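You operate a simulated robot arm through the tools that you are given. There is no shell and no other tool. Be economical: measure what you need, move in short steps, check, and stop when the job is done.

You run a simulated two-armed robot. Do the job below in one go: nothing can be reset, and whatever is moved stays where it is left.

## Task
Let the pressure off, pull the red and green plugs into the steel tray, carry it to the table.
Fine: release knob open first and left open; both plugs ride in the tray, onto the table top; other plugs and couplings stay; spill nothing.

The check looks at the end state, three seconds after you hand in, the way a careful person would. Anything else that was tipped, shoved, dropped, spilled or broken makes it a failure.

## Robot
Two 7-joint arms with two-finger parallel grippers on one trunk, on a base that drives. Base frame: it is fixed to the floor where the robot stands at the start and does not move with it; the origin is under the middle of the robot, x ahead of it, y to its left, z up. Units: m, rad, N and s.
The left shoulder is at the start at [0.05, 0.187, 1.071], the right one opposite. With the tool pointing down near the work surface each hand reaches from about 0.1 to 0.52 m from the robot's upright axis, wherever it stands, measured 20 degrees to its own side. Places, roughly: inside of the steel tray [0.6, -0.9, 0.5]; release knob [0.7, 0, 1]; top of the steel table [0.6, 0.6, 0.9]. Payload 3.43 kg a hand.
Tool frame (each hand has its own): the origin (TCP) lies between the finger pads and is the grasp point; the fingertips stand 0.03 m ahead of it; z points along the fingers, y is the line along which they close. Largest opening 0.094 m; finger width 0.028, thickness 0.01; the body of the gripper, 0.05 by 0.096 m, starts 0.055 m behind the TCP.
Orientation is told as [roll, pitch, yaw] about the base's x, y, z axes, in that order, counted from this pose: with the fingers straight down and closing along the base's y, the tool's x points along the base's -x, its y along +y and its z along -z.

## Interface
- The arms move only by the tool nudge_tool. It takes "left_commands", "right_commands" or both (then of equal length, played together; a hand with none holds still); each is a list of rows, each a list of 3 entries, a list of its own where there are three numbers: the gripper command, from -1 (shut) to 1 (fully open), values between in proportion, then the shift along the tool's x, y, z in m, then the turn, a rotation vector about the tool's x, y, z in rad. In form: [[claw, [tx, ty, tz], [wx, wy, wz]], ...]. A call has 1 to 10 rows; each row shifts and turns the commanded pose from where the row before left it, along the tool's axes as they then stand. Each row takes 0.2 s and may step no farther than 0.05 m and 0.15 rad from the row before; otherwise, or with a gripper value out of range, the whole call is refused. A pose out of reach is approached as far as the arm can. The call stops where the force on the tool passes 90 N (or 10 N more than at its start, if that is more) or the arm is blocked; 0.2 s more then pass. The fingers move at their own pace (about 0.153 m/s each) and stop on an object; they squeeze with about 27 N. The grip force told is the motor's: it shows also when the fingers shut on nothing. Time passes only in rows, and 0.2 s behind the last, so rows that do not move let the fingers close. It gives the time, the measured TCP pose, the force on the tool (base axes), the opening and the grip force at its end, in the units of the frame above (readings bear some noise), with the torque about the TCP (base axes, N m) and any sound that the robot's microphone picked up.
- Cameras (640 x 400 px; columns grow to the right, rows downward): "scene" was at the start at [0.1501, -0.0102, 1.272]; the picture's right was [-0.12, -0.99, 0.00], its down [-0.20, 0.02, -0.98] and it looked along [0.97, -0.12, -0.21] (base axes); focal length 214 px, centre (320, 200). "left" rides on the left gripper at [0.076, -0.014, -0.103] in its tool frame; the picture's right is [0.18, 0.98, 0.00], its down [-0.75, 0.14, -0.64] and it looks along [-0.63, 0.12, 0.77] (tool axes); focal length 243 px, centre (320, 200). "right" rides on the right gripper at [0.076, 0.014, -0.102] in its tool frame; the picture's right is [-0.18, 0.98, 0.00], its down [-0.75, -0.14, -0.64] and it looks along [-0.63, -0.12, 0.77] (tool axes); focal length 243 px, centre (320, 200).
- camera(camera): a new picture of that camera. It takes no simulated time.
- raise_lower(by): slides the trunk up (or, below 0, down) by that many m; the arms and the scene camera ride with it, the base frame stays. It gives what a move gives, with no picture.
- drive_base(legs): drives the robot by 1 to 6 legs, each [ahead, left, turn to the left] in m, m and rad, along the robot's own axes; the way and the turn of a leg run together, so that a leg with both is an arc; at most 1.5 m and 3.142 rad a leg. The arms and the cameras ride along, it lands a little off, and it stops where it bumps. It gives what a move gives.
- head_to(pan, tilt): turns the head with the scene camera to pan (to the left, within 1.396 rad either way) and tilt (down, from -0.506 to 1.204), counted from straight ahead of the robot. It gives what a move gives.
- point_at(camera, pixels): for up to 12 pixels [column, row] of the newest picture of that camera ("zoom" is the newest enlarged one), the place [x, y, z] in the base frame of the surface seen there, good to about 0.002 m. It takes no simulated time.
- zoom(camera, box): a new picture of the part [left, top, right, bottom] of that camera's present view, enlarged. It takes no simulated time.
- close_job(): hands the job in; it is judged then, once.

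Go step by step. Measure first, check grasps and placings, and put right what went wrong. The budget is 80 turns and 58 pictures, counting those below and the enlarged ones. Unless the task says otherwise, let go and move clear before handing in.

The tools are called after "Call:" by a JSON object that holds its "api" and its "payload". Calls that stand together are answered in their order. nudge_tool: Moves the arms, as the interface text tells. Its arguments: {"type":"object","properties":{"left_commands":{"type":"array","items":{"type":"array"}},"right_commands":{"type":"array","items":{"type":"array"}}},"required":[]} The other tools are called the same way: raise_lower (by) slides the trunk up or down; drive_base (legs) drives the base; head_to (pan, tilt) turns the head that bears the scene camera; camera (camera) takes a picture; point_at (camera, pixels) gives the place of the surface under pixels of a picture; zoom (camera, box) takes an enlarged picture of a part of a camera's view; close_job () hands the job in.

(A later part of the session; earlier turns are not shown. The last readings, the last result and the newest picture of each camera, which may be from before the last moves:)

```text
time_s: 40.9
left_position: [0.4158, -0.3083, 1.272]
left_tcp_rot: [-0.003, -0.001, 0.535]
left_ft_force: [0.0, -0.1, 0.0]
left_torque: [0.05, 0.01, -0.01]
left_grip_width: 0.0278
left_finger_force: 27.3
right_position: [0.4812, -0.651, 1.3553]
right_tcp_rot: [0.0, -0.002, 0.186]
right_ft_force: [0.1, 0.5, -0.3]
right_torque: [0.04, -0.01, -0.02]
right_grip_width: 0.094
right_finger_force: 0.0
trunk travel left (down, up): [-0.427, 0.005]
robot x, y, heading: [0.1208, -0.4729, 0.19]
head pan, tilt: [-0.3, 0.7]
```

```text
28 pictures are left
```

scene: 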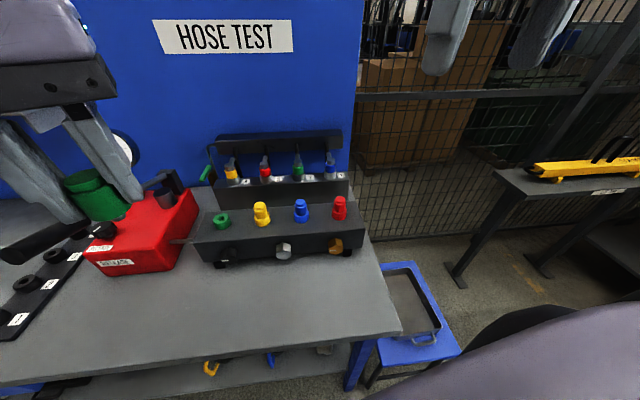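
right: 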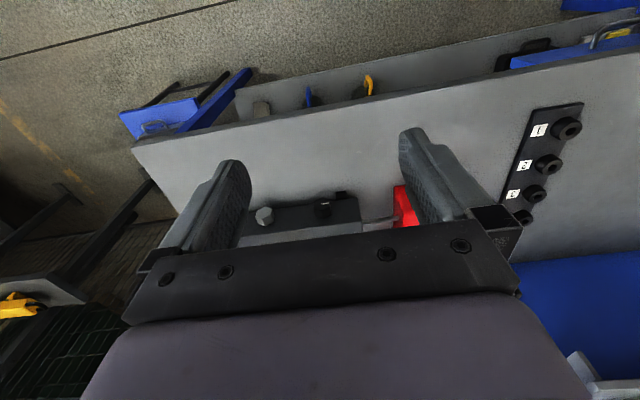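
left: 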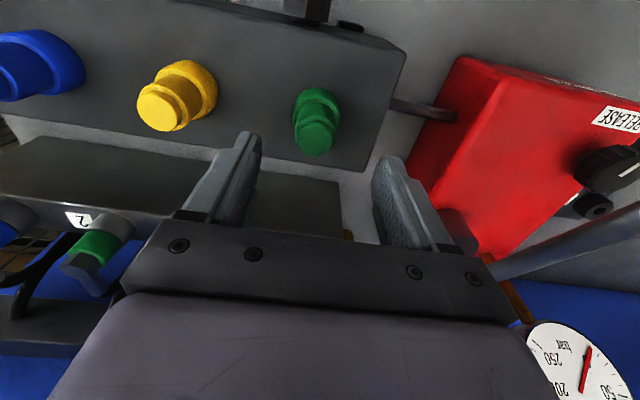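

Good view of tray at (410,305) and red plug (340,207). Zoom to measure both.

Call:
{"api": "zoom", "payload": {"camera": "scene", "box": [320, 190, 360, 230]}}

Call:
{"api": "point_at", "payload": {"camera": "scene", "pixels": [[340, 198], [339, 202], [334, 208], [345, 208], [340, 217], [381, 272], [411, 265], [440, 328], [408, 338], [425, 342], [400, 305], [455, 350]]}}

Call:
{"api": "zoom", "payload": {"camera": "scene", "box": [360, 250, 480, 370]}}

```text
10.00 times, centred on (340, 210) of scene
```

zoom: 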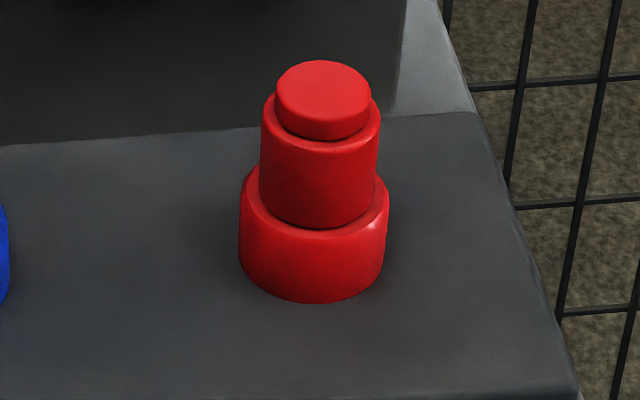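

```text
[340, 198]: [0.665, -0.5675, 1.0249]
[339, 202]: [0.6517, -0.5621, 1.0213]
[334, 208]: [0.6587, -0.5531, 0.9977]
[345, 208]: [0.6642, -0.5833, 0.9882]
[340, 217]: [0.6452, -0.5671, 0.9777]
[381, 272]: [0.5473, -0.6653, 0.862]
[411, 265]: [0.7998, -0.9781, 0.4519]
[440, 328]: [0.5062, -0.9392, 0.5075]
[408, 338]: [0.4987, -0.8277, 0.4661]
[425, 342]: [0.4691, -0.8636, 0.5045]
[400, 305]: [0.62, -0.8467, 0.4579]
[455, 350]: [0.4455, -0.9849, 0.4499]
```

```text
3.33 times, centred on (420, 310) of scene
```

zoom: 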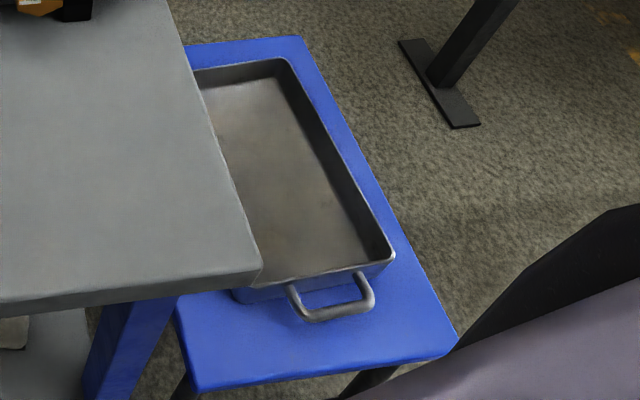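

Red plug axis ≈(0.667,-0.5665). Move the right hand to just above it.

Call:
{"api": "nudge_tool", "payload": {"right_commands": [[0.5, [-0.0247, 0.0061, 0.035], [0, 0, 0]], [0.5, [-0.0247, 0.0061, 0.035], [0, 0, 0]], [0.5, [-0.0247, 0.0061, 0.035], [0, 0, 0]], [0.5, [-0.0247, 0.0061, 0.035], [0, 0, 0]], [0.5, [-0.0247, 0.0061, 0.035], [0, 0, 0]], [0.5, [-0.0247, 0.0061, 0.035], [0, 0, 0]], [0.5, [-0.0247, 0.0061, 0.035], [0, 0, 0]], [0.5, [-0.0247, 0.0061, 0.035], [0, 0, 0]], [0.5, [0, 0, 0], [0, 0, 0.15]], [0.5, [0, 0, 0], [0, 0, 0.036]]]}}

Call:
{"api": "camera", "payload": {"camera": "right"}}

```text
time_s: 43.1
left_position: [0.4174, -0.308, 1.2725]
left_tcp_rot: [-0.005, -0.003, 0.534]
left_ft_force: [0.1, -0.3, -0.2]
left_torque: [0.01, -0.03, 0.01]
left_grip_width: 0.0279
left_finger_force: 27.2
right_position: [0.6545, -0.585, 1.0794]
right_tcp_rot: [0.001, -0.002, -0.001]
right_ft_force: [-0.2, -0.2, 0.4]
right_torque: [0.03, -0.02, 0.01]
right_grip_width: 0.0706
right_finger_force: 0.1
right hand out of reach, approached as far as the arm can: row 8
trunk travel left (down, up): [-0.427, 0.005]
robot x, y, heading: [0.1185, -0.4718, 0.185]
head pan, tilt: [-0.3, 0.7]
```

```text
25 pictures are left
```

right: 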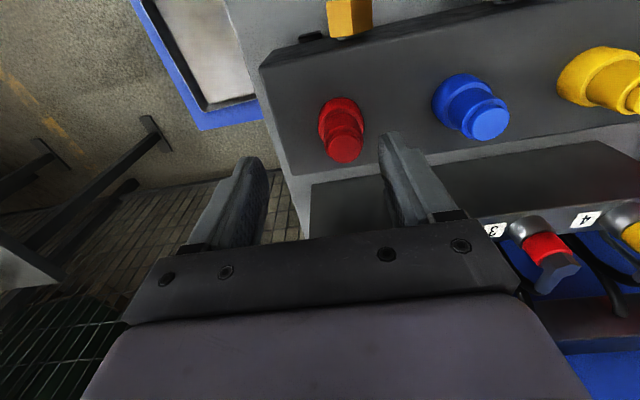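

The reach ran out at (0.6545,-0.585); shift the base by the remaining (+0.012,+0.018) instead.

Call:
{"api": "drive_base", "payload": {"legs": [[0.0155, 0.016, 0]]}}

```text
time_s: 43.9
left_position: [0.4286, -0.2893, 1.2715]
left_tcp_rot: [-0.005, -0.001, 0.533]
left_ft_force: [0.1, 0.0, -0.5]
left_torque: [-0.01, 0.01, 0.02]
left_grip_width: 0.0277
left_finger_force: 27.1
right_position: [0.6651, -0.5648, 1.0781]
right_tcp_rot: [0.0, 0.0, -0.001]
right_ft_force: [-0.3, -0.1, -0.1]
right_torque: [-0.01, 0.02, -0.02]
right_grip_width: 0.0705
right_finger_force: 0.0
trunk travel left (down, up): [-0.427, 0.005]
robot x, y, heading: [0.1307, -0.4528, 0.183]
head pan, tilt: [-0.3, 0.7]
```

Right TCP is now at (0.665,-0.565,1.078), right over the plug. Lower 0.058, close.

Call:
{"api": "nudge_tool", "payload": {"right_commands": [[0.5, [0, -0.0015, 0.02], [0, 0, 0]], [0.5, [0, 0, 0.02], [0, 0, 0]], [0.5, [0, 0, 0.018], [0, 0, 0]], [-0.1, [0, 0, 0], [0, 0, 0]], [-1, [0, 0, 0], [0, 0, 0]], [-1, [0, 0, 0], [0, 0, 0]]]}}

```text
time_s: 45.3
left_position: [0.4279, -0.2859, 1.272]
left_tcp_rot: [-0.005, 0.001, 0.534]
left_ft_force: [0.5, -0.6, -0.6]
left_torque: [0.01, 0.01, 0.0]
left_grip_width: 0.028
left_finger_force: 27.4
right_position: [0.6578, -0.5703, 1.0244]
right_tcp_rot: [0.007, -0.005, 0.004]
right_ft_force: [1.0, 18.2, -0.8]
right_torque: [0.69, 0.0, 0.19]
right_grip_width: 0.0283
right_finger_force: 27.7
right hand out of reach, approached as far as the arm can: row 2, 3
trunk travel left (down, up): [-0.427, 0.005]
robot x, y, heading: [0.1315, -0.4539, 0.19]
head pan, tilt: [-0.3, 0.7]
```

Gripped at 0.0283 m with 18 N side load; ease it in +y, then pull up.

Call:
{"api": "nudge_tool", "payload": {"right_commands": [[-1, [0.002, 0.003, 0], [0, 0, 0]], [-1, [0, 0, -0.01], [0, 0, 0]], [-1, [0, 0, -0.01], [0, 0, 0]], [-1, [0.002, 0, -0.02], [0, 0, 0]], [-1, [0.01, 0, -0.03], [0, 0, 0]], [-1, [0.02, 0, -0.04], [0, 0, 0]], [-1, [0.03, 0, -0.04], [0, 0, 0]], [-1, [0.03, 0, -0.04], [0, 0, 0]]]}}

Call:
{"api": "camera", "payload": {"camera": "right"}}

```text
time_s: 47.1
left_position: [0.4276, -0.2897, 1.273]
left_tcp_rot: [-0.004, -0.003, 0.533]
left_ft_force: [-0.2, 0.0, -1.3]
left_torque: [0.02, -0.03, -0.01]
left_grip_width: 0.0281
left_finger_force: 26.7
right_position: [0.5632, -0.5705, 1.2121]
right_tcp_rot: [0.001, -0.001, 0.001]
right_ft_force: [0.2, 0.3, 0.2]
right_torque: [0.0, -0.03, -0.02]
right_grip_width: 0.0282
right_finger_force: 26.7
trunk travel left (down, up): [-0.427, 0.005]
robot x, y, heading: [0.1312, -0.4537, 0.183]
head pan, tilt: [-0.3, 0.7]
```

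```text
24 pictures are left
```

right: 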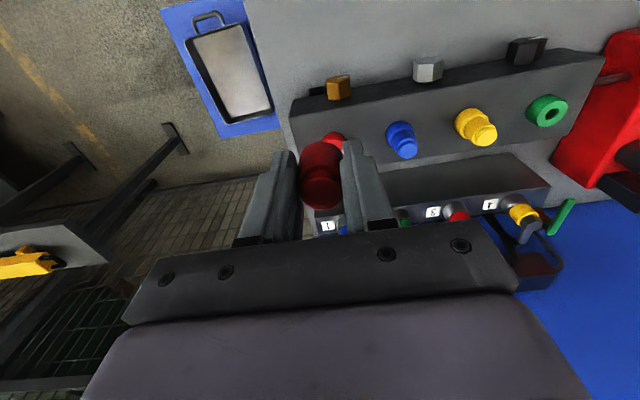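

Both plugs are held; the tray has one handle, on its -x end. I plan to stand at the stool's right (-y) side facing +y so both hands can grip the tray ends; first back off and look for obstacles there.

Call:
{"api": "nudge_tool", "payload": {"right_commands": [[-1, [0.04, 0.0, -0.01], [0, 0, 0]], [-1, [0.04, 0.0, -0.01], [0, 0, 0]], [-1, [0.04, 0.0, -0.01], [0, 0, 0]]]}}

Call:
{"api": "drive_base", "payload": {"legs": [[-0.55, 0.0, -0.183], [0, -0.35, 0]]}}

Call:
{"api": "head_to", "payload": {"pan": -0.7, "tilt": 0.6}}

Call:
{"api": "camera", "payload": {"camera": "scene"}}

```text
time_s: 47.9
left_position: [0.4281, -0.29, 1.2737]
left_tcp_rot: [-0.004, -0.004, 0.535]
left_ft_force: [-0.3, 0.3, -0.3]
left_torque: [-0.02, 0.0, -0.04]
left_grip_width: 0.0281
left_finger_force: 27.1
right_position: [0.4405, -0.5736, 1.2416]
right_tcp_rot: [0.003, -0.003, -0.002]
right_ft_force: [0.1, -0.7, -0.1]
right_torque: [0.02, -0.03, 0.01]
right_grip_width: 0.0279
right_finger_force: 26.9
trunk travel left (down, up): [-0.427, 0.005]
robot x, y, heading: [0.1335, -0.4548, 0.187]
head pan, tilt: [-0.3, 0.7]
```

```text
time_s: 51.6
left_position: [-0.1057, -0.4081, 1.2728]
left_tcp_rot: [-0.005, -0.002, 0.35]
left_ft_force: [0.7, -1.0, -0.2]
left_torque: [0.04, -0.02, -0.01]
left_grip_width: 0.0278
left_finger_force: 27.7
right_position: [-0.1429, -0.6899, 1.2407]
right_tcp_rot: [0.002, -0.004, -0.185]
right_ft_force: [-0.3, 0.1, 0.3]
right_torque: [-0.01, 0.03, 0.02]
right_grip_width: 0.0279
right_finger_force: 26.9
trunk travel left (down, up): [-0.427, 0.005]
robot x, y, heading: [-0.4249, -0.5136, 0.005]
head pan, tilt: [-0.3, 0.7]
stopped in leg 2: the robot was blocked; the commanded pose is now the measured one
```

```text
time_s: 52.5
left_position: [-0.106, -0.408, 1.2732]
left_tcp_rot: [-0.004, -0.001, 0.351]
left_ft_force: [0.1, -0.5, -0.9]
left_torque: [-0.01, 0.0, 0.01]
left_grip_width: 0.0282
left_finger_force: 27.2
right_position: [-0.144, -0.6888, 1.242]
right_tcp_rot: [0.002, -0.002, -0.187]
right_ft_force: [-0.1, 0.0, 0.4]
right_torque: [0.01, 0.01, -0.03]
right_grip_width: 0.0281
right_finger_force: 26.8
trunk travel left (down, up): [-0.427, 0.005]
robot x, y, heading: [-0.4299, -0.5105, 0.004]
head pan, tilt: [-0.7, 0.6]
```

```text
23 pictures are left
```

scene: 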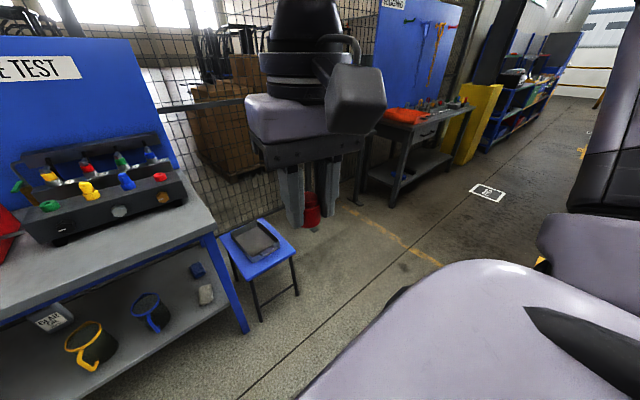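

Blocked while going right; I look right to see what's there.

Call:
{"api": "head_to", "payload": {"pan": -1.39, "tilt": 0.7}}

Call:
{"api": "camera", "payload": {"camera": "scene"}}

Call:
{"api": "point_at", "payload": {"camera": "scene", "pixels": [[80, 150], [60, 330], [560, 270], [400, 250], [330, 180], [150, 110], [220, 140], [560, 180], [600, 110]]}}

```text
time_s: 53.5
left_position: [-0.1056, -0.4085, 1.2725]
left_tcp_rot: [-0.005, -0.001, 0.349]
left_ft_force: [-0.5, -0.2, -0.1]
left_torque: [0.01, 0.0, 0.01]
left_grip_width: 0.0279
left_finger_force: 26.8
right_position: [-0.1431, -0.6902, 1.2416]
right_tcp_rot: [0.001, -0.002, -0.185]
right_ft_force: [-0.3, 0.1, 0.1]
right_torque: [-0.01, 0.04, 0.01]
right_grip_width: 0.0282
right_finger_force: 26.9
trunk travel left (down, up): [-0.427, 0.005]
robot x, y, heading: [-0.4283, -0.5179, 0.003]
head pan, tilt: [-1.389, 0.7]
```

```text
22 pictures are left
```

scene: 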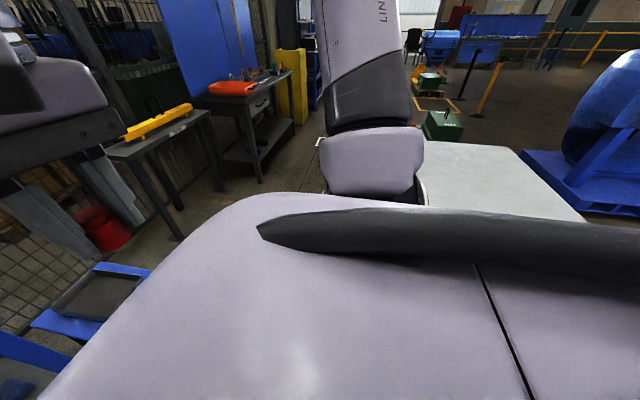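

```text
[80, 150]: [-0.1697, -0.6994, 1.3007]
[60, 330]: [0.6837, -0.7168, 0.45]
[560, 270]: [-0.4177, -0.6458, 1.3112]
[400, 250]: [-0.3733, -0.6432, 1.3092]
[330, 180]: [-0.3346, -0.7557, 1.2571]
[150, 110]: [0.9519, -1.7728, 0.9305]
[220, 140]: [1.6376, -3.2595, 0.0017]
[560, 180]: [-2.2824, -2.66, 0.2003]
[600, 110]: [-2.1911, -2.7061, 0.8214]
```

A pale table/slab lies to the right at (500,180). Measure its extent and that of the yellow-tool table.

Call:
{"api": "point_at", "payload": {"camera": "scene", "pixels": [[500, 180], [440, 150], [520, 150], [580, 215], [440, 190], [110, 155], [205, 115], [180, 235], [145, 175], [215, 190], [320, 140]]}}

```text
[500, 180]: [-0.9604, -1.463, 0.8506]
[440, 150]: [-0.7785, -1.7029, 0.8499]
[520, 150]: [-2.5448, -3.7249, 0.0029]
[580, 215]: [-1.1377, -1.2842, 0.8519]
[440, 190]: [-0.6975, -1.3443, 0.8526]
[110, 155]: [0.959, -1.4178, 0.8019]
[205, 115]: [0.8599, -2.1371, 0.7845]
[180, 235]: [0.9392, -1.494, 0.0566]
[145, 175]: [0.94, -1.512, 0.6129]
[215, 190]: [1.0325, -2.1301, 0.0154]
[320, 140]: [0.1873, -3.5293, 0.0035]
```

A table occupies x≤-0.45,y≤-0.85, which blocked me; I'll keep x≥-0.05. Route: forward to x≈0, right to y≈-1.33, turn to face +y, strafe to x≈0.57.

Call:
{"api": "drive_base", "payload": {"legs": [[0.43, 0.01, 0], [0, -0.81, 0]]}}

Call:
{"api": "drive_base", "payload": {"legs": [[0, 0, 1.57], [0, -0.45, 0]]}}

Call:
{"api": "head_to", "payload": {"pan": -0.5, "tilt": 0.75}}

Call:
{"api": "camera", "payload": {"camera": "scene"}}

```text
time_s: 60.0
left_position: [0.3079, -1.2137, 1.2717]
left_tcp_rot: [-0.003, -0.001, 0.318]
left_ft_force: [-0.2, -0.6, 0.3]
left_torque: [-0.01, -0.02, -0.02]
left_grip_width: 0.0278
left_finger_force: 27.2
right_position: [0.2596, -1.4928, 1.2405]
right_tcp_rot: [0.002, -0.002, -0.219]
right_ft_force: [0.5, -0.6, -1.1]
right_torque: [0.04, -0.02, -0.01]
right_grip_width: 0.0282
right_finger_force: 26.6
trunk travel left (down, up): [-0.427, 0.005]
robot x, y, heading: [-0.0208, -1.3101, -0.033]
head pan, tilt: [-1.389, 0.7]
```

```text
time_s: 66.6
left_position: [0.3561, -1.0072, 1.2713]
left_tcp_rot: [-0.003, -0.001, 1.86]
left_ft_force: [1.1, -1.1, -1.4]
left_torque: [0.0, 0.01, -0.03]
left_grip_width: 0.028
left_finger_force: 26.7
right_position: [0.6331, -1.0622, 1.241]
right_tcp_rot: [0.001, -0.001, 1.324]
right_ft_force: [-0.5, 0.4, -0.5]
right_torque: [0.0, 0.02, -0.01]
right_grip_width: 0.0279
right_finger_force: 27.0
trunk travel left (down, up): [-0.427, 0.005]
robot x, y, heading: [0.4485, -1.334, 1.51]
head pan, tilt: [-1.389, 0.7]
```

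```text
time_s: 67.8
left_position: [0.3545, -1.0072, 1.2728]
left_tcp_rot: [-0.002, -0.001, 1.86]
left_ft_force: [1.1, -0.4, -0.3]
left_torque: [0.0, 0.02, 0.02]
left_grip_width: 0.0279
left_finger_force: 27.1
right_position: [0.6332, -1.0615, 1.2418]
right_tcp_rot: [0.003, -0.003, 1.322]
right_ft_force: [1.1, 0.4, 0.2]
right_torque: [0.02, -0.03, -0.01]
right_grip_width: 0.028
right_finger_force: 27.0
trunk travel left (down, up): [-0.427, 0.005]
robot x, y, heading: [0.4396, -1.3374, 1.515]
head pan, tilt: [-0.499, 0.75]
```

```text
21 pictures are left
```

scene: 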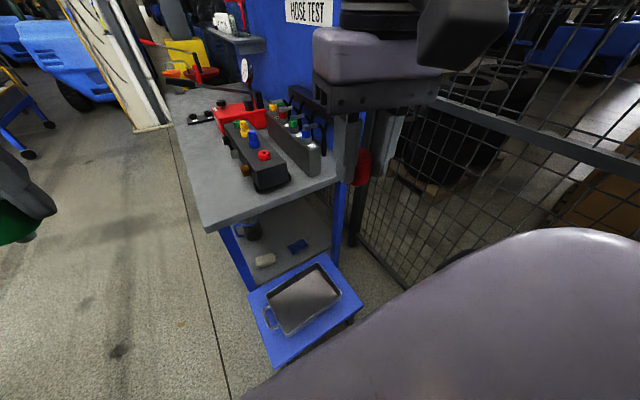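

Great stance; the tray is at (305,300). Measure its corners, rim and handle.

Call:
{"api": "zoom", "payload": {"camera": "scene", "box": [240, 245, 370, 365]}}

Call:
{"api": "point_at", "payload": {"camera": "scene", "pixels": [[267, 296], [286, 334], [341, 293], [318, 265], [310, 300], [268, 320], [262, 312], [275, 328], [272, 309], [281, 325]]}}

```text
3.33 times, centred on (305, 305) of scene
```

zoom: 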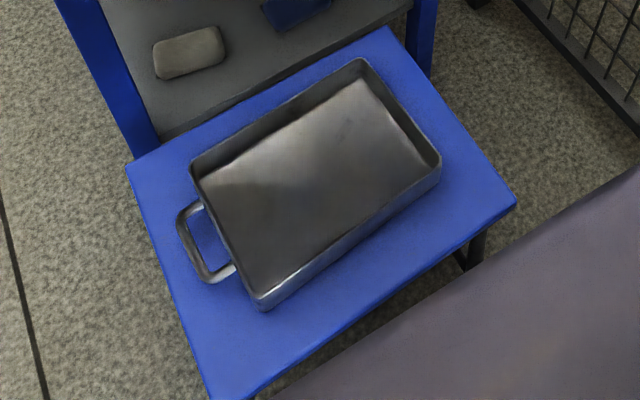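

```text
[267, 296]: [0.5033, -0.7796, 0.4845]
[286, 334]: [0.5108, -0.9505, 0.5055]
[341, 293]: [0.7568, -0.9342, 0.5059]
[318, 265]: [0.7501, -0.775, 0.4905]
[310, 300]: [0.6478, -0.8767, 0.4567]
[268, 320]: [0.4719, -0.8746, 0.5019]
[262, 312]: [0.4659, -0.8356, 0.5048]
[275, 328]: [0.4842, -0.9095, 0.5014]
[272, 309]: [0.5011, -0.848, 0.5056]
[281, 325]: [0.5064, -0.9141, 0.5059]
```

Tray: x 0.505–0.757, y -0.78–-0.95, rim z 0.507, floor 0.457, handle outside the -x wall. Square up the base, strafe to x≈0.60 and lower the trunk.

Call:
{"api": "drive_base", "payload": {"legs": [[0, 0, 0.06], [0, -0.155, 0]]}}

Call:
{"api": "raise_lower", "payload": {"by": -0.4}}

Call:
{"api": "nudge_tool", "payload": {"left_commands": [[-1, [0, 0, 0], [0, 0, 0.15]], [-1, [0, 0, 0], [0, 0, 0.15]]], "right_commands": [[-1, [0, 0, 0], [0, 0, -0.12]], [-1, [0, 0, 0], [0, 0, -0.12]]]}}

```text
time_s: 69.6
left_position: [0.4868, -1.0136, 1.273]
left_tcp_rot: [-0.003, -0.002, 1.921]
left_ft_force: [0.4, 0.6, -0.8]
left_torque: [0.01, 0.01, -0.04]
left_grip_width: 0.0281
left_finger_force: 26.9
right_position: [0.7696, -1.0509, 1.2419]
right_tcp_rot: [0.002, -0.002, 1.387]
right_ft_force: [-1.3, 1.0, 0.4]
right_torque: [0.01, 0.03, 0.04]
right_grip_width: 0.028
right_finger_force: 26.9
trunk travel left (down, up): [-0.427, 0.005]
robot x, y, heading: [0.5963, -1.3328, 1.575]
head pan, tilt: [-0.499, 0.75]
```

```text
time_s: 73.4
left_position: [0.4874, -1.0118, 0.8724]
left_tcp_rot: [-0.003, -0.001, 1.92]
left_ft_force: [-1.0, -0.1, -0.4]
left_torque: [-0.02, -0.01, 0.01]
left_grip_width: 0.0277
left_finger_force: 27.4
right_position: [0.7681, -1.0518, 0.8409]
right_tcp_rot: [0.002, -0.003, 1.384]
right_ft_force: [0.2, -0.1, -0.1]
right_torque: [-0.01, -0.01, -0.02]
right_grip_width: 0.0281
right_finger_force: 26.4
trunk travel left (down, up): [-0.027, 0.405]
robot x, y, heading: [0.5916, -1.3322, 1.576]
head pan, tilt: [-0.499, 0.75]
```

```text
time_s: 74.0
left_position: [0.4871, -1.0119, 0.8727]
left_tcp_rot: [-0.004, -0.001, 1.62]
left_ft_force: [-0.7, -0.3, -1.1]
left_torque: [0.02, 0.01, 0.0]
left_grip_width: 0.0278
left_finger_force: 27.1
right_position: [0.7678, -1.0504, 0.8407]
right_tcp_rot: [0.0, -0.002, 1.627]
right_ft_force: [0.3, 0.1, -0.6]
right_torque: [-0.02, 0.02, 0.04]
right_grip_width: 0.0281
right_finger_force: 26.6
trunk travel left (down, up): [-0.027, 0.405]
robot x, y, heading: [0.5917, -1.3329, 1.573]
head pan, tilt: [-0.499, 0.75]
```

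Hands squared. Move both above the tray interior: left to (0.565,-0.87), right to (0.71,-0.86), z≈0.62.

Call:
{"api": "nudge_tool", "payload": {"left_commands": [[-1, [-0.0276, -0.017, 0.02], [0, 0, 0]], [-1, [-0.0276, -0.017, 0.02], [0, 0, 0]], [-1, [-0.0276, -0.017, 0.02], [0, 0, 0]], [-1, [-0.0276, -0.017, 0.02], [0, 0, 0]], [-1, [-0.0276, -0.017, 0.02], [0, 0, 0]], [-1, [0, 0, 0.0375], [0, 0, 0]], [-1, [0, 0, 0.0375], [0, 0, 0]], [-1, [0, 0, 0.0375], [0, 0, 0]], [-1, [0, 0, 0.0375], [0, 0, 0]]], "right_commands": [[-1, [-0.0386, 0.0098, 0.015], [0, 0, 0]], [-1, [-0.0386, 0.0098, 0.015], [0, 0, 0]], [-1, [-0.0386, 0.0098, 0.015], [0, 0, 0]], [-1, [-0.0386, 0.0098, 0.015], [0, 0, 0]], [-1, [-0.0386, 0.0098, 0.015], [0, 0, 0]], [-1, [0, 0, 0.037], [0, 0, 0]], [-1, [0, 0, 0.037], [0, 0, 0]], [-1, [0, 0, 0.037], [0, 0, 0]], [-1, [0, 0, 0.037], [0, 0, 0]]]}}

Call:
{"api": "head_to", "payload": {"pan": -0.1, "tilt": 0.75}}

Call:
{"api": "camera", "payload": {"camera": "scene"}}

Call:
{"api": "camera", "payload": {"camera": "left"}}

```text
time_s: 76.0
left_position: [0.5674, -0.8722, 0.6205]
left_tcp_rot: [-0.004, -0.003, 1.622]
left_ft_force: [0.9, -0.3, -0.8]
left_torque: [0.02, -0.02, -0.01]
left_grip_width: 0.0279
left_finger_force: 26.8
right_position: [0.7325, -0.9329, 0.6569]
right_tcp_rot: [-0.001, -0.004, 1.626]
right_ft_force: [0.0, -0.1, -0.2]
right_torque: [0.01, -0.01, 0.02]
right_grip_width: 0.0278
right_finger_force: 27.3
right hand out of reach, approached as far as the arm can: row 4, 5
trunk travel left (down, up): [-0.027, 0.405]
robot x, y, heading: [0.594, -1.3355, 1.572]
head pan, tilt: [-0.499, 0.75]
```

```text
time_s: 76.9
left_position: [0.5675, -0.8717, 0.6211]
left_tcp_rot: [-0.003, -0.001, 1.623]
left_ft_force: [-0.8, 0.9, -0.6]
left_torque: [0.0, 0.0, 0.0]
left_grip_width: 0.028
left_finger_force: 26.7
right_position: [0.7332, -0.9336, 0.6563]
right_tcp_rot: [0.0, -0.003, 1.625]
right_ft_force: [-1.0, -0.5, -1.4]
right_torque: [0.03, 0.0, -0.01]
right_grip_width: 0.028
right_finger_force: 26.9
trunk travel left (down, up): [-0.027, 0.405]
robot x, y, heading: [0.5949, -1.3342, 1.577]
head pan, tilt: [-0.099, 0.75]
```

```text
19 pictures are left
```

scene: 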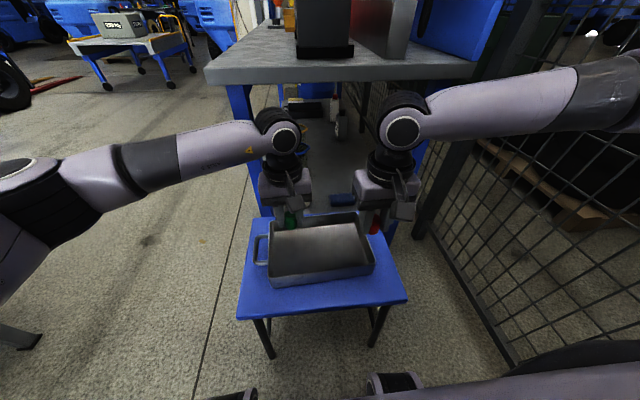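

```text
18 pictures are left
```

left: 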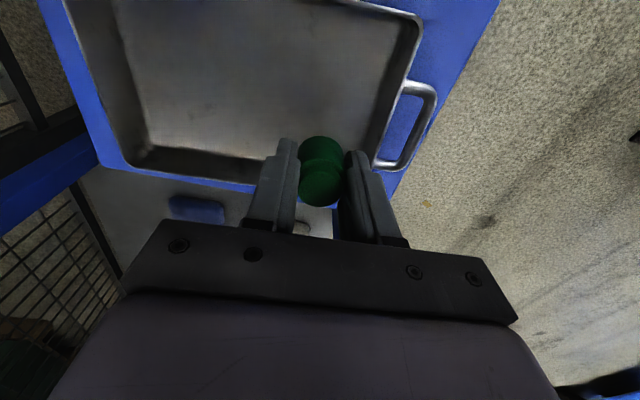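

Left is over the tray. Lower the left 0.10 while the right moves further in.

Call:
{"api": "nudge_tool", "payload": {"left_commands": [[-1, [0, 0, 0.025], [0, 0, 0]], [-1, [0, 0, 0.025], [0, 0, 0]], [-1, [0, 0, 0.025], [0, 0, 0]], [-1, [0, 0, 0.025], [0, 0, 0]]], "right_commands": [[-1, [-0.0185, 0.0045, 0.008], [0, 0, 0]], [-1, [-0.0185, 0.0045, 0.008], [0, 0, 0]], [-1, [-0.0185, 0.0045, 0.008], [0, 0, 0]], [-1, [-0.0185, 0.0045, 0.008], [0, 0, 0]]]}}

Call:
{"api": "zoom", "payload": {"camera": "scene", "box": [220, 150, 440, 310]}}

```text
time_s: 77.9
left_position: [0.5635, -0.8714, 0.5202]
left_tcp_rot: [-0.005, -0.005, 1.621]
left_ft_force: [-0.1, 0.3, -0.3]
left_torque: [-0.03, -0.01, 0.03]
left_grip_width: 0.028
left_finger_force: 27.1
right_position: [0.76, -0.8902, 0.6367]
right_tcp_rot: [0.002, -0.004, 1.625]
right_ft_force: [-0.3, 0.1, -0.1]
right_torque: [0.01, 0.0, 0.01]
right_grip_width: 0.0282
right_finger_force: 27.1
right hand out of reach, approached as far as the arm can: row 1, 2, 3, 4
trunk travel left (down, up): [-0.027, 0.405]
robot x, y, heading: [0.5942, -1.3348, 1.569]
head pan, tilt: [-0.099, 0.75]
```

```text
2.50 times, centred on (330, 230) of scene
```

zoom: 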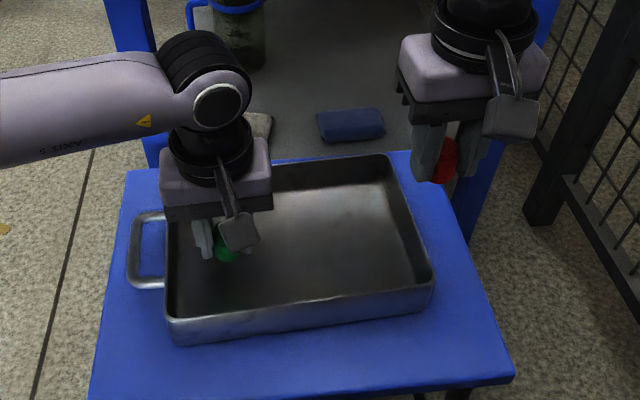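

Left is low in the tray; lower to near the floor, release and rise. Meanwhile nudge the right hand toward -x (it stopped at a reach limit).

Call:
{"api": "nudge_tool", "payload": {"left_commands": [[-1, [0, 0, 0.008], [0, 0, 0]], [-1, [0, 0, 0.008], [0, 0, 0]], [-1, [0, 0, 0.006], [0, 0, 0]], [0.06, [0, 0, 0], [0, 0, 0]], [0.06, [0, 0, 0], [0, 0, 0]], [0.06, [0, 0, -0.03], [0, 0, 0]], [0.06, [0, 0, -0.04], [0, 0, 0]], [0.06, [0, 0, -0.04], [0, 0, 0]]], "right_commands": [[-1, [0, 0.012, 0], [0, 0, 0]], [-1, [0, 0.012, 0], [0, 0, 0]], [-1, [0, 0.012, 0], [0, 0, 0]], [-1, [0, 0.012, 0], [0, 0, 0]], [-1, [0, 0, 0], [0, 0, 0]], [-1, [0, 0, 0], [0, 0, 0]], [-1, [0, 0, 0], [0, 0, 0]], [-1, [0, 0, 0], [0, 0, 0]]]}}

Call:
{"api": "zoom", "payload": {"camera": "scene", "box": [220, 150, 440, 310]}}

```text
time_s: 79.7
left_position: [0.568, -0.8694, 0.6077]
left_tcp_rot: [-0.004, -0.001, 1.621]
left_ft_force: [-0.6, 0.0, 0.0]
left_torque: [0.01, 0.03, -0.02]
left_grip_width: 0.0501
left_finger_force: 0.2
right_position: [0.7451, -0.9112, 0.6459]
right_tcp_rot: [0.002, -0.001, 1.625]
right_ft_force: [0.8, 0.4, 0.2]
right_torque: [-0.02, -0.01, -0.03]
right_grip_width: 0.0278
right_finger_force: 27.3
right hand out of reach, approached as far as the arm can: row 1, 2, 3, 4
trunk travel left (down, up): [-0.027, 0.405]
robot x, y, heading: [0.5914, -1.3362, 1.573]
head pan, tilt: [-0.099, 0.75]
```

```text
2.50 times, centred on (330, 230) of scene
```

zoom: 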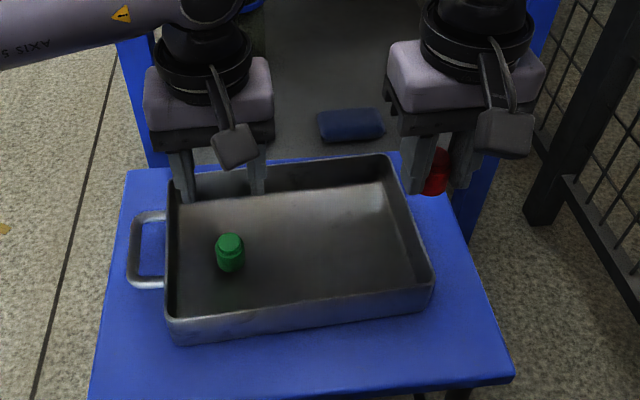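

Green plug stands in the tray (230,250). Shift the base 0.04 m toward -x to bring the right hand inside the tray outline.

Call:
{"api": "drive_base", "payload": {"legs": [[0.0, 0.045, 0]]}}

Call:
{"api": "nudge_tool", "payload": {"right_commands": [[-1, [0, 0, 0.02], [0, 0, 0]], [-1, [0, 0, 0.02], [0, 0, 0]], [-1, [0, 0, 0.02], [0, 0, 0]], [-1, [0, 0, 0.02], [0, 0, 0]]]}}

Call:
{"api": "zoom", "payload": {"camera": "scene", "box": [220, 150, 440, 310]}}

```text
time_s: 80.6
left_position: [0.5236, -0.8702, 0.6073]
left_tcp_rot: [-0.004, -0.002, 1.623]
left_ft_force: [-0.4, -0.7, 0.0]
left_torque: [-0.02, 0.0, 0.02]
left_grip_width: 0.0497
left_finger_force: 0.1
right_position: [0.7019, -0.9114, 0.6465]
right_tcp_rot: [0.002, -0.001, 1.625]
right_ft_force: [0.3, -0.9, -0.9]
right_torque: [0.01, -0.03, -0.02]
right_grip_width: 0.0281
right_finger_force: 27.0
trunk travel left (down, up): [-0.027, 0.405]
robot x, y, heading: [0.553, -1.3354, 1.57]
head pan, tilt: [-0.099, 0.75]
```

```text
time_s: 81.6
left_position: [0.5231, -0.8705, 0.6091]
left_tcp_rot: [-0.004, -0.002, 1.621]
left_ft_force: [0.2, 0.0, -0.1]
left_torque: [-0.01, -0.03, 0.0]
left_grip_width: 0.0497
left_finger_force: 0.0
right_position: [0.7242, -0.9243, 0.5784]
right_tcp_rot: [0.003, -0.005, 1.627]
right_ft_force: [-0.3, -0.1, -1.7]
right_torque: [0.02, -0.01, 0.02]
right_grip_width: 0.0279
right_finger_force: 26.8
right hand out of reach, approached as far as the arm can: row 1, 2, 3, 4
trunk travel left (down, up): [-0.027, 0.405]
robot x, y, heading: [0.551, -1.3351, 1.579]
head pan, tilt: [-0.099, 0.75]
```

```text
2.50 times, centred on (330, 230) of scene
```

zoom: 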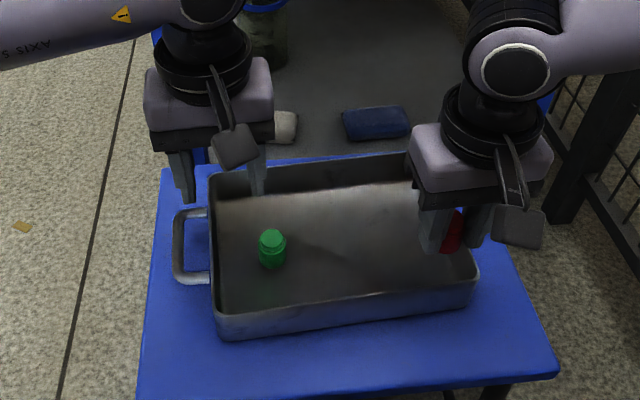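

The right hand drifts +x/-y as it goes down (joint limit), but does descend. Pre-compensate with the base and continue down.

Call:
{"api": "drive_base", "payload": {"legs": [[0.015, 0.045, 0]]}}

Call:
{"api": "nudge_tool", "payload": {"right_commands": [[-1, [0, 0, 0.02], [0, 0, 0]], [-1, [0, 0, 0.02], [0, 0, 0]], [-1, [0, 0, 0.015], [0, 0, 0]]]}}

Call:
{"api": "zoom", "payload": {"camera": "scene", "box": [260, 150, 480, 310]}}

```text
time_s: 82.6
left_position: [0.4842, -0.8587, 0.6083]
left_tcp_rot: [-0.003, -0.002, 1.622]
left_ft_force: [-0.1, 0.1, -0.9]
left_torque: [0.01, 0.01, -0.02]
left_grip_width: 0.0501
left_finger_force: 0.2
right_position: [0.6854, -0.9104, 0.5774]
right_tcp_rot: [0.003, -0.004, 1.623]
right_ft_force: [-1.0, -1.4, -0.2]
right_torque: [0.01, -0.01, 0.03]
right_grip_width: 0.0281
right_finger_force: 27.3
trunk travel left (down, up): [-0.027, 0.405]
robot x, y, heading: [0.5091, -1.325, 1.571]
head pan, tilt: [-0.099, 0.75]
stopped in leg 1: the robot was blocked; the commanded pose is now the measured one
```

```text
time_s: 83.4
left_position: [0.4844, -0.8583, 0.6077]
left_tcp_rot: [-0.004, 0.0, 1.621]
left_ft_force: [-0.6, 0.0, -1.0]
left_torque: [0.02, 0.01, 0.02]
left_grip_width: 0.0497
left_finger_force: 0.0
right_position: [0.7058, -0.9214, 0.5388]
right_tcp_rot: [0.005, -0.004, 1.626]
right_ft_force: [0.6, -0.2, -0.3]
right_torque: [-0.04, 0.01, 0.02]
right_grip_width: 0.028
right_finger_force: 26.7
right hand out of reach, approached as far as the arm can: row 1, 2, 3
trunk travel left (down, up): [-0.027, 0.405]
robot x, y, heading: [0.5082, -1.3227, 1.576]
head pan, tilt: [-0.099, 0.75]
```

```text
2.50 times, centred on (370, 230) of scene
```

zoom: 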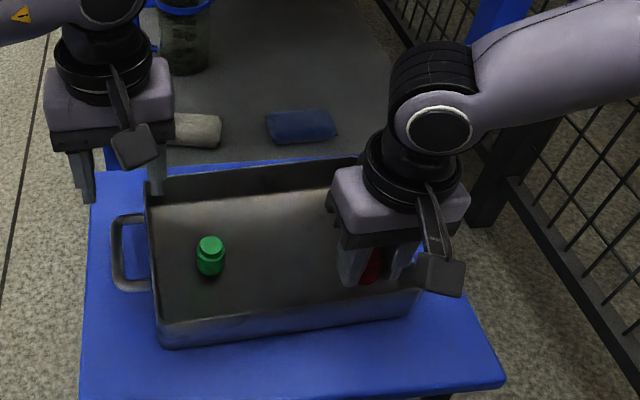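

Use the remaining trunk travel (−0.025) to lower without drift, then release.

Call:
{"api": "raise_lower", "payload": {"by": -0.026}}

Call:
{"api": "nudge_tool", "payload": {"right_commands": [[-1, [0, 0, 0.008], [0, 0, 0]], [-0.1, [0, 0, 0], [0, 0, 0]], [-0.1, [0, 0, 0], [0, 0, 0]], [-0.1, [0, 0, 0], [0, 0, 0]], [-0.1, [0, 0, -0.03], [0, 0, 0]], [-0.1, [0, 0, -0.04], [0, 0, 0]], [-0.1, [0, 0, -0.04], [0, 0, 0]]]}}

Call:
{"api": "zoom", "payload": {"camera": "scene", "box": [260, 150, 480, 310]}}

Call:
{"api": "point_at", "payload": {"camera": "zoom", "pixels": [[168, 340], [420, 288], [112, 215], [155, 200], [150, 250], [330, 170], [210, 245], [300, 250], [120, 250], [402, 215]]}}

```text
time_s: 84.1
left_position: [0.4842, -0.8563, 0.5826]
left_tcp_rot: [-0.006, -0.002, 1.622]
left_ft_force: [0.2, 0.6, 0.2]
left_torque: [-0.02, 0.01, -0.02]
left_grip_width: 0.0498
left_finger_force: 0.1
right_position: [0.7062, -0.9225, 0.5125]
right_tcp_rot: [0.006, -0.003, 1.627]
right_ft_force: [-0.3, -0.4, -0.8]
right_torque: [0.01, -0.03, -0.03]
right_grip_width: 0.0278
right_finger_force: 26.4
trunk travel left (down, up): [-0.001, 0.431]
robot x, y, heading: [0.5118, -1.3254, 1.572]
head pan, tilt: [-0.099, 0.75]
```

```text
time_s: 85.7
left_position: [0.4845, -0.8566, 0.5817]
left_tcp_rot: [-0.003, -0.002, 1.622]
left_ft_force: [1.0, 1.2, -0.5]
left_torque: [-0.02, 0.01, -0.01]
left_grip_width: 0.0499
left_finger_force: 0.0
right_position: [0.7074, -0.9236, 0.6186]
right_tcp_rot: [0.005, -0.004, 1.628]
right_ft_force: [-0.1, -0.5, -0.6]
right_torque: [0.0, -0.04, -0.01]
right_grip_width: 0.0422
right_finger_force: 0.2
right hand out of reach, approached as far as the arm can: row 1
trunk travel left (down, up): [-0.001, 0.431]
robot x, y, heading: [0.5108, -1.3222, 1.575]
head pan, tilt: [-0.099, 0.75]
```

```text
2.50 times, centred on (370, 230) of scene
```

zoom: 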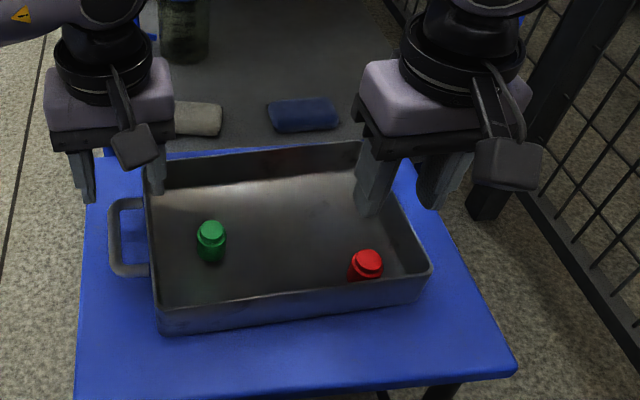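

```text
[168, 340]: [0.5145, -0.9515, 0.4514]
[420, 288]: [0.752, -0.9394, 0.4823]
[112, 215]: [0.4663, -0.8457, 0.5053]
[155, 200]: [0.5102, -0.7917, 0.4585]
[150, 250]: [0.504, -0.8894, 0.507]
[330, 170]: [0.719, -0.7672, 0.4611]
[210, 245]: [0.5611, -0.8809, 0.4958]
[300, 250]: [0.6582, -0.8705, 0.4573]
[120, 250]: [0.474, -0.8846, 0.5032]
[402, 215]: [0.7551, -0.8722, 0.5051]
```

Both plugs stand in the tray. Now bring the hands over the end walls: left to (0.508,-0.868) through the handle opening, right to (0.757,-0.87).

Call:
{"api": "nudge_tool", "payload": {"left_commands": [[-0.36, [0.006, -0.011, 0], [0, 0, 0]], [-0.36, [0.006, -0.012, 0], [0, 0, 0]], [-0.36, [0, 0, 0], [0, 0, 0]], [-0.36, [0, 0, 0], [0, 0, 0]]], "right_commands": [[0.06, [0, -0.026, 0], [0, 0, 0]], [0.06, [0, -0.026, 0], [0, 0, 0]], [0.06, [-0.026, 0, 0], [0, 0, 0]], [0.06, [-0.026, 0, 0.0], [0, 0, 0]]]}}

Call:
{"api": "camera", "payload": {"camera": "left"}}

Call:
{"api": "camera", "payload": {"camera": "right"}}

```text
time_s: 86.7
left_position: [0.5054, -0.8678, 0.5825]
left_tcp_rot: [-0.005, -0.002, 1.621]
left_ft_force: [0.0, 0.3, 0.1]
left_torque: [0.01, -0.01, -0.01]
left_grip_width: 0.0299
left_finger_force: 0.1
right_position: [0.7597, -0.869, 0.6167]
right_tcp_rot: [0.005, -0.003, 1.627]
right_ft_force: [0.0, -0.1, 0.2]
right_torque: [0.02, 0.03, -0.04]
right_grip_width: 0.0497
right_finger_force: 0.1
trunk travel left (down, up): [-0.001, 0.431]
robot x, y, heading: [0.5117, -1.3209, 1.569]
head pan, tilt: [-0.099, 0.75]
```

```text
12 pictures are left
```

left: 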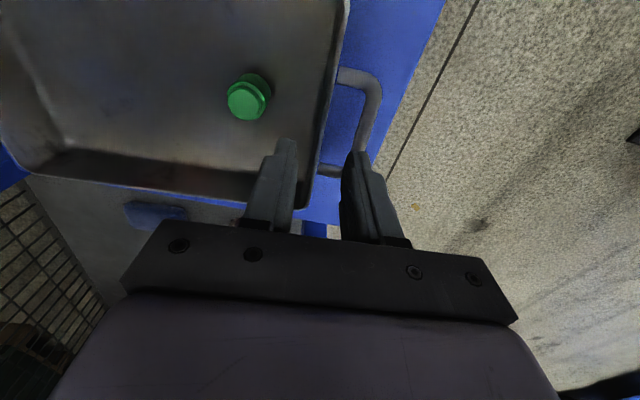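

```text
11 pictures are left
```

right: 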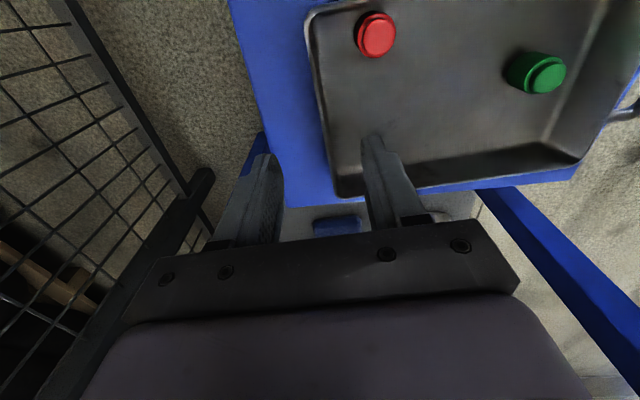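

Measure wall and handle edges in the left view for the tight finger gap.

Call:
{"api": "point_at", "payload": {"camera": "left", "pixels": [[337, 60], [330, 100], [322, 140], [327, 120], [367, 110], [362, 135], [372, 110], [357, 100], [358, 150], [352, 76], [335, 171], [345, 130]]}}

Call:
{"api": "point_at", "payload": {"camera": "right", "pixels": [[316, 60], [322, 100], [328, 140], [312, 60], [326, 110], [376, 25], [536, 75], [420, 100]]}}

```text
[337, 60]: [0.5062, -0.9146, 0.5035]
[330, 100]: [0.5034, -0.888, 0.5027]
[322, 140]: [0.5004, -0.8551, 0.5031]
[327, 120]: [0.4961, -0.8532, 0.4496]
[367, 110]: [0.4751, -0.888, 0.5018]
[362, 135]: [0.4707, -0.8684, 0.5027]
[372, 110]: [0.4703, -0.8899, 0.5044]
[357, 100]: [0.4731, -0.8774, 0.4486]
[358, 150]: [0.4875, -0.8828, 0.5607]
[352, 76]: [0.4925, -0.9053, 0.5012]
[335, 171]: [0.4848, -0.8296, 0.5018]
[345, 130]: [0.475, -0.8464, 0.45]
```

```text
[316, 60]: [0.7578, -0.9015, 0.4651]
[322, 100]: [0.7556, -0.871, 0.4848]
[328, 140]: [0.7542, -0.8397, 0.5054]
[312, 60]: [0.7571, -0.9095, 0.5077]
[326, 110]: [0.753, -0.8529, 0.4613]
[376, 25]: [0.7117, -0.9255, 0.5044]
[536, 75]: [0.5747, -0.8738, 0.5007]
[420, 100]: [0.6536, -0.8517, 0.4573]
```

Gap fits: wall outer ≈0.499, bar inner ≈0.476, finger will sit at 0.482–0.492. Lower both hands to z≈0.50.

Call:
{"api": "nudge_tool", "payload": {"left_commands": [[-0.36, [0, -0.002, 0.0125], [0, 0, 0]], [-0.36, [0, 0, 0.0175], [0, 0, 0]], [-0.36, [0, 0, 0.0175], [0, 0, 0]], [-0.36, [0, 0, 0.0175], [0, 0, 0]], [-0.36, [0, 0, 0.0175], [0, 0, 0]]], "right_commands": [[0.06, [0, 0.003, 0.0233], [0, 0, 0]], [0.06, [0, 0, 0.0233], [0, 0, 0]], [0.06, [0, 0, 0.0233], [0, 0, 0]], [0.06, [0, 0, 0.0233], [0, 0, 0]], [0.06, [0, 0, 0.0233], [0, 0, 0]]]}}

```text
time_s: 87.9
left_position: [0.5098, -0.8691, 0.4998]
left_tcp_rot: [-0.003, -0.003, 1.621]
left_ft_force: [-0.1, 0.1, 0.6]
left_torque: [0.05, -0.04, 0.03]
left_grip_width: 0.0301
left_finger_force: 0.0
right_position: [0.7568, -0.8689, 0.5019]
right_tcp_rot: [0.004, -0.007, 1.627]
right_ft_force: [0.2, -0.1, 0.7]
right_torque: [-0.02, -0.02, -0.01]
right_grip_width: 0.0497
right_finger_force: 0.1
trunk travel left (down, up): [-0.001, 0.431]
robot x, y, heading: [0.5131, -1.3248, 1.575]
head pan, tilt: [-0.099, 0.75]
```

In place with no contact. Centre the left hand on the wall as the fingers narrow, then shut both.

Call:
{"api": "nudge_tool", "payload": {"left_commands": [[-0.6, [0, 0, 0], [0, 0, 0]], [-0.66, [0, 0.004, 0], [0, 0, 0]], [-0.7, [0, 0.003, 0], [0, 0, 0]], [-1, [0, 0, 0], [0, 0, 0]], [-1, [0, 0, 0], [0, 0, 0]], [-1, [0, 0, 0], [0, 0, 0]]], "right_commands": [[-0.4, [0, 0.001, 0], [0, 0, 0]], [-0.66, [0, 0, 0], [0, 0, 0]], [-0.7, [0, 0, 0], [0, 0, 0]], [-1, [0, 0, 0], [0, 0, 0]], [-1, [0, 0, 0], [0, 0, 0]], [-1, [0, 0, 0], [0, 0, 0]]]}}

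```text
time_s: 89.3
left_position: [0.502, -0.8693, 0.4994]
left_tcp_rot: [-0.001, -0.002, 1.624]
left_ft_force: [-15.6, -1.5, 3.2]
left_torque: [-0.3, -0.04, -0.11]
left_grip_width: 0.0084
left_finger_force: 27.3
right_position: [0.7566, -0.8703, 0.501]
right_tcp_rot: [0.003, -0.005, 1.623]
right_ft_force: [16.3, 2.5, 0.6]
right_torque: [-0.01, 0.0, -0.15]
right_grip_width: 0.0083
right_finger_force: 27.1
trunk travel left (down, up): [-0.001, 0.431]
robot x, y, heading: [0.5069, -1.3239, 1.571]
head pan, tilt: [-0.099, 0.75]
```

Both ends gripped (0.008 m). Relax the 16 N internal push, then lift a little by the trunk.

Call:
{"api": "nudge_tool", "payload": {"left_commands": [[-1, [0, 0.0015, 0], [0, 0, 0]], [-1, [0, 0, 0], [0, 0, 0]]], "right_commands": [[-1, [0, -0.0015, 0], [0, 0, 0]], [-1, [0, 0, 0], [0, 0, 0]]]}}

Call:
{"api": "raise_lower", "payload": {"by": 0.04}}

Call:
{"api": "zoom", "payload": {"camera": "scene", "box": [240, 140, 480, 310]}}

```text
time_s: 89.9
left_position: [0.5018, -0.8695, 0.4995]
left_tcp_rot: [-0.004, -0.002, 1.622]
left_ft_force: [-11.7, -0.1, 0.0]
left_torque: [-0.14, -0.02, 0.09]
left_grip_width: 0.0086
left_finger_force: 26.7
right_position: [0.7541, -0.8699, 0.5026]
right_tcp_rot: [0.005, -0.005, 1.627]
right_ft_force: [12.0, -0.8, 3.6]
right_torque: [0.04, 0.02, -0.1]
right_grip_width: 0.0083
right_finger_force: 27.0
trunk travel left (down, up): [-0.001, 0.431]
robot x, y, heading: [0.5112, -1.3218, 1.574]
head pan, tilt: [-0.099, 0.75]
```

```text
time_s: 90.7
left_position: [0.5008, -0.8686, 0.5392]
left_tcp_rot: [-0.004, -0.003, 1.622]
left_ft_force: [-8.6, -1.1, -2.4]
left_torque: [0.05, 0.0, 0.06]
left_grip_width: 0.0082
left_finger_force: 26.7
right_position: [0.7555, -0.8709, 0.539]
right_tcp_rot: [0.005, -0.004, 1.626]
right_ft_force: [8.4, 0.1, -1.2]
right_torque: [-0.05, 0.01, -0.1]
right_grip_width: 0.0084
right_finger_force: 27.3
trunk travel left (down, up): [-0.041, 0.391]
robot x, y, heading: [0.5086, -1.326, 1.579]
head pan, tilt: [-0.099, 0.75]
```

```text
2.35 times, centred on (360, 225) of scene
```

zoom: 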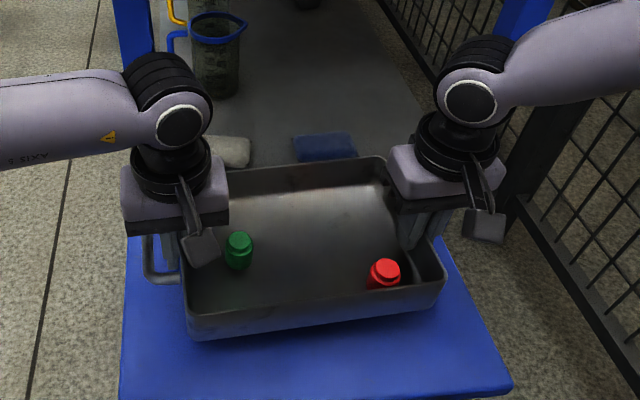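

The tray is lifted level with both plugs standing. Back away from the bench, raise fully, then strafe to x≈-0.05.

Call:
{"api": "drive_base", "payload": {"legs": [[-0.08, 0, 0]]}}

Call:
{"api": "raise_lower", "payload": {"by": 0.39}}

Call:
{"api": "drive_base", "payload": {"legs": [[0, 0.55, 0]]}}

```text
time_s: 91.8
left_position: [0.5014, -0.95, 0.5385]
left_tcp_rot: [-0.003, -0.002, 1.623]
left_ft_force: [-7.2, -0.4, -2.0]
left_torque: [0.15, 0.03, 0.08]
left_grip_width: 0.0084
left_finger_force: 27.1
right_position: [0.7551, -0.95, 0.5415]
right_tcp_rot: [0.005, -0.002, 1.627]
right_ft_force: [7.2, -0.7, -2.0]
right_torque: [-0.17, -0.03, -0.08]
right_grip_width: 0.0086
right_finger_force: 27.1
trunk travel left (down, up): [-0.041, 0.391]
robot x, y, heading: [0.5104, -1.4033, 1.58]
head pan, tilt: [-0.099, 0.75]
```

```text
time_s: 95.5
left_position: [0.5001, -0.9499, 0.929]
left_tcp_rot: [-0.004, -0.001, 1.626]
left_ft_force: [-0.1, 0.1, -1.3]
left_torque: [-0.01, 0.07, 0.1]
left_grip_width: 0.0082
left_finger_force: 26.8
right_position: [0.7547, -0.9507, 0.9302]
right_tcp_rot: [0.006, -0.005, 1.629]
right_ft_force: [0.1, 0.4, -1.6]
right_torque: [-0.02, 0.01, -0.1]
right_grip_width: 0.0083
right_finger_force: 26.3
trunk travel left (down, up): [-0.431, 0.001]
robot x, y, heading: [0.513, -1.4031, 1.574]
head pan, tilt: [-0.099, 0.75]
```

```text
time_s: 98.7
left_position: [-0.0493, -0.9537, 0.9287]
left_tcp_rot: [-0.002, -0.001, 1.626]
left_ft_force: [-0.3, -0.1, -1.9]
left_torque: [-0.07, 0.02, 0.07]
left_grip_width: 0.0082
left_finger_force: 27.5
right_position: [0.2045, -0.9535, 0.9309]
right_tcp_rot: [0.004, -0.006, 1.63]
right_ft_force: [-0.1, -0.2, -1.4]
right_torque: [0.03, -0.01, -0.07]
right_grip_width: 0.0083
right_finger_force: 26.8
trunk travel left (down, up): [-0.431, 0.001]
robot x, y, heading: [-0.0381, -1.4067, 1.58]
head pan, tilt: [-0.099, 0.75]
```

Stable. Turn to heading 0, then strafe along to y≈-0.5, checking the tray.

Call:
{"api": "drive_base", "payload": {"legs": [[0, 0, -0.79], [0, 0, -0.79]]}}

Call:
{"api": "camera", "payload": {"camera": "scene"}}

```text
time_s: 103.2
left_position: [0.4136, -1.3865, 0.9284]
left_tcp_rot: [-0.003, -0.002, 0.079]
left_ft_force: [0.2, -1.2, -1.7]
left_torque: [0.02, 0.06, 0.11]
left_grip_width: 0.0084
left_finger_force: 27.5
right_position: [0.4206, -1.64, 0.9302]
right_tcp_rot: [0.004, -0.005, 0.081]
right_ft_force: [0.1, 1.1, -0.9]
right_torque: [-0.01, -0.02, -0.09]
right_grip_width: 0.0084
right_finger_force: 27.3
trunk travel left (down, up): [-0.431, 0.001]
robot x, y, heading: [-0.0391, -1.4059, 0.025]
head pan, tilt: [-0.099, 0.75]
```

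```text
9 pictures are left
```

scene: 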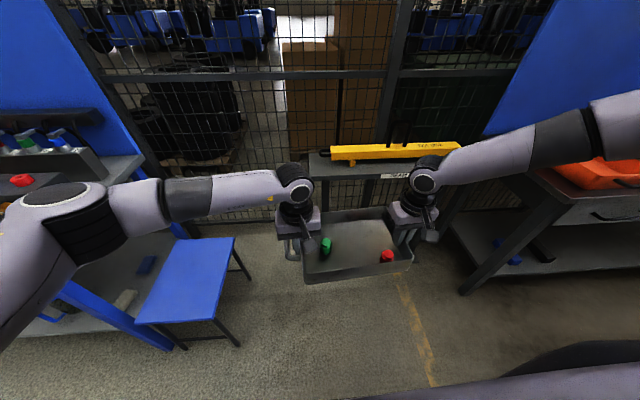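

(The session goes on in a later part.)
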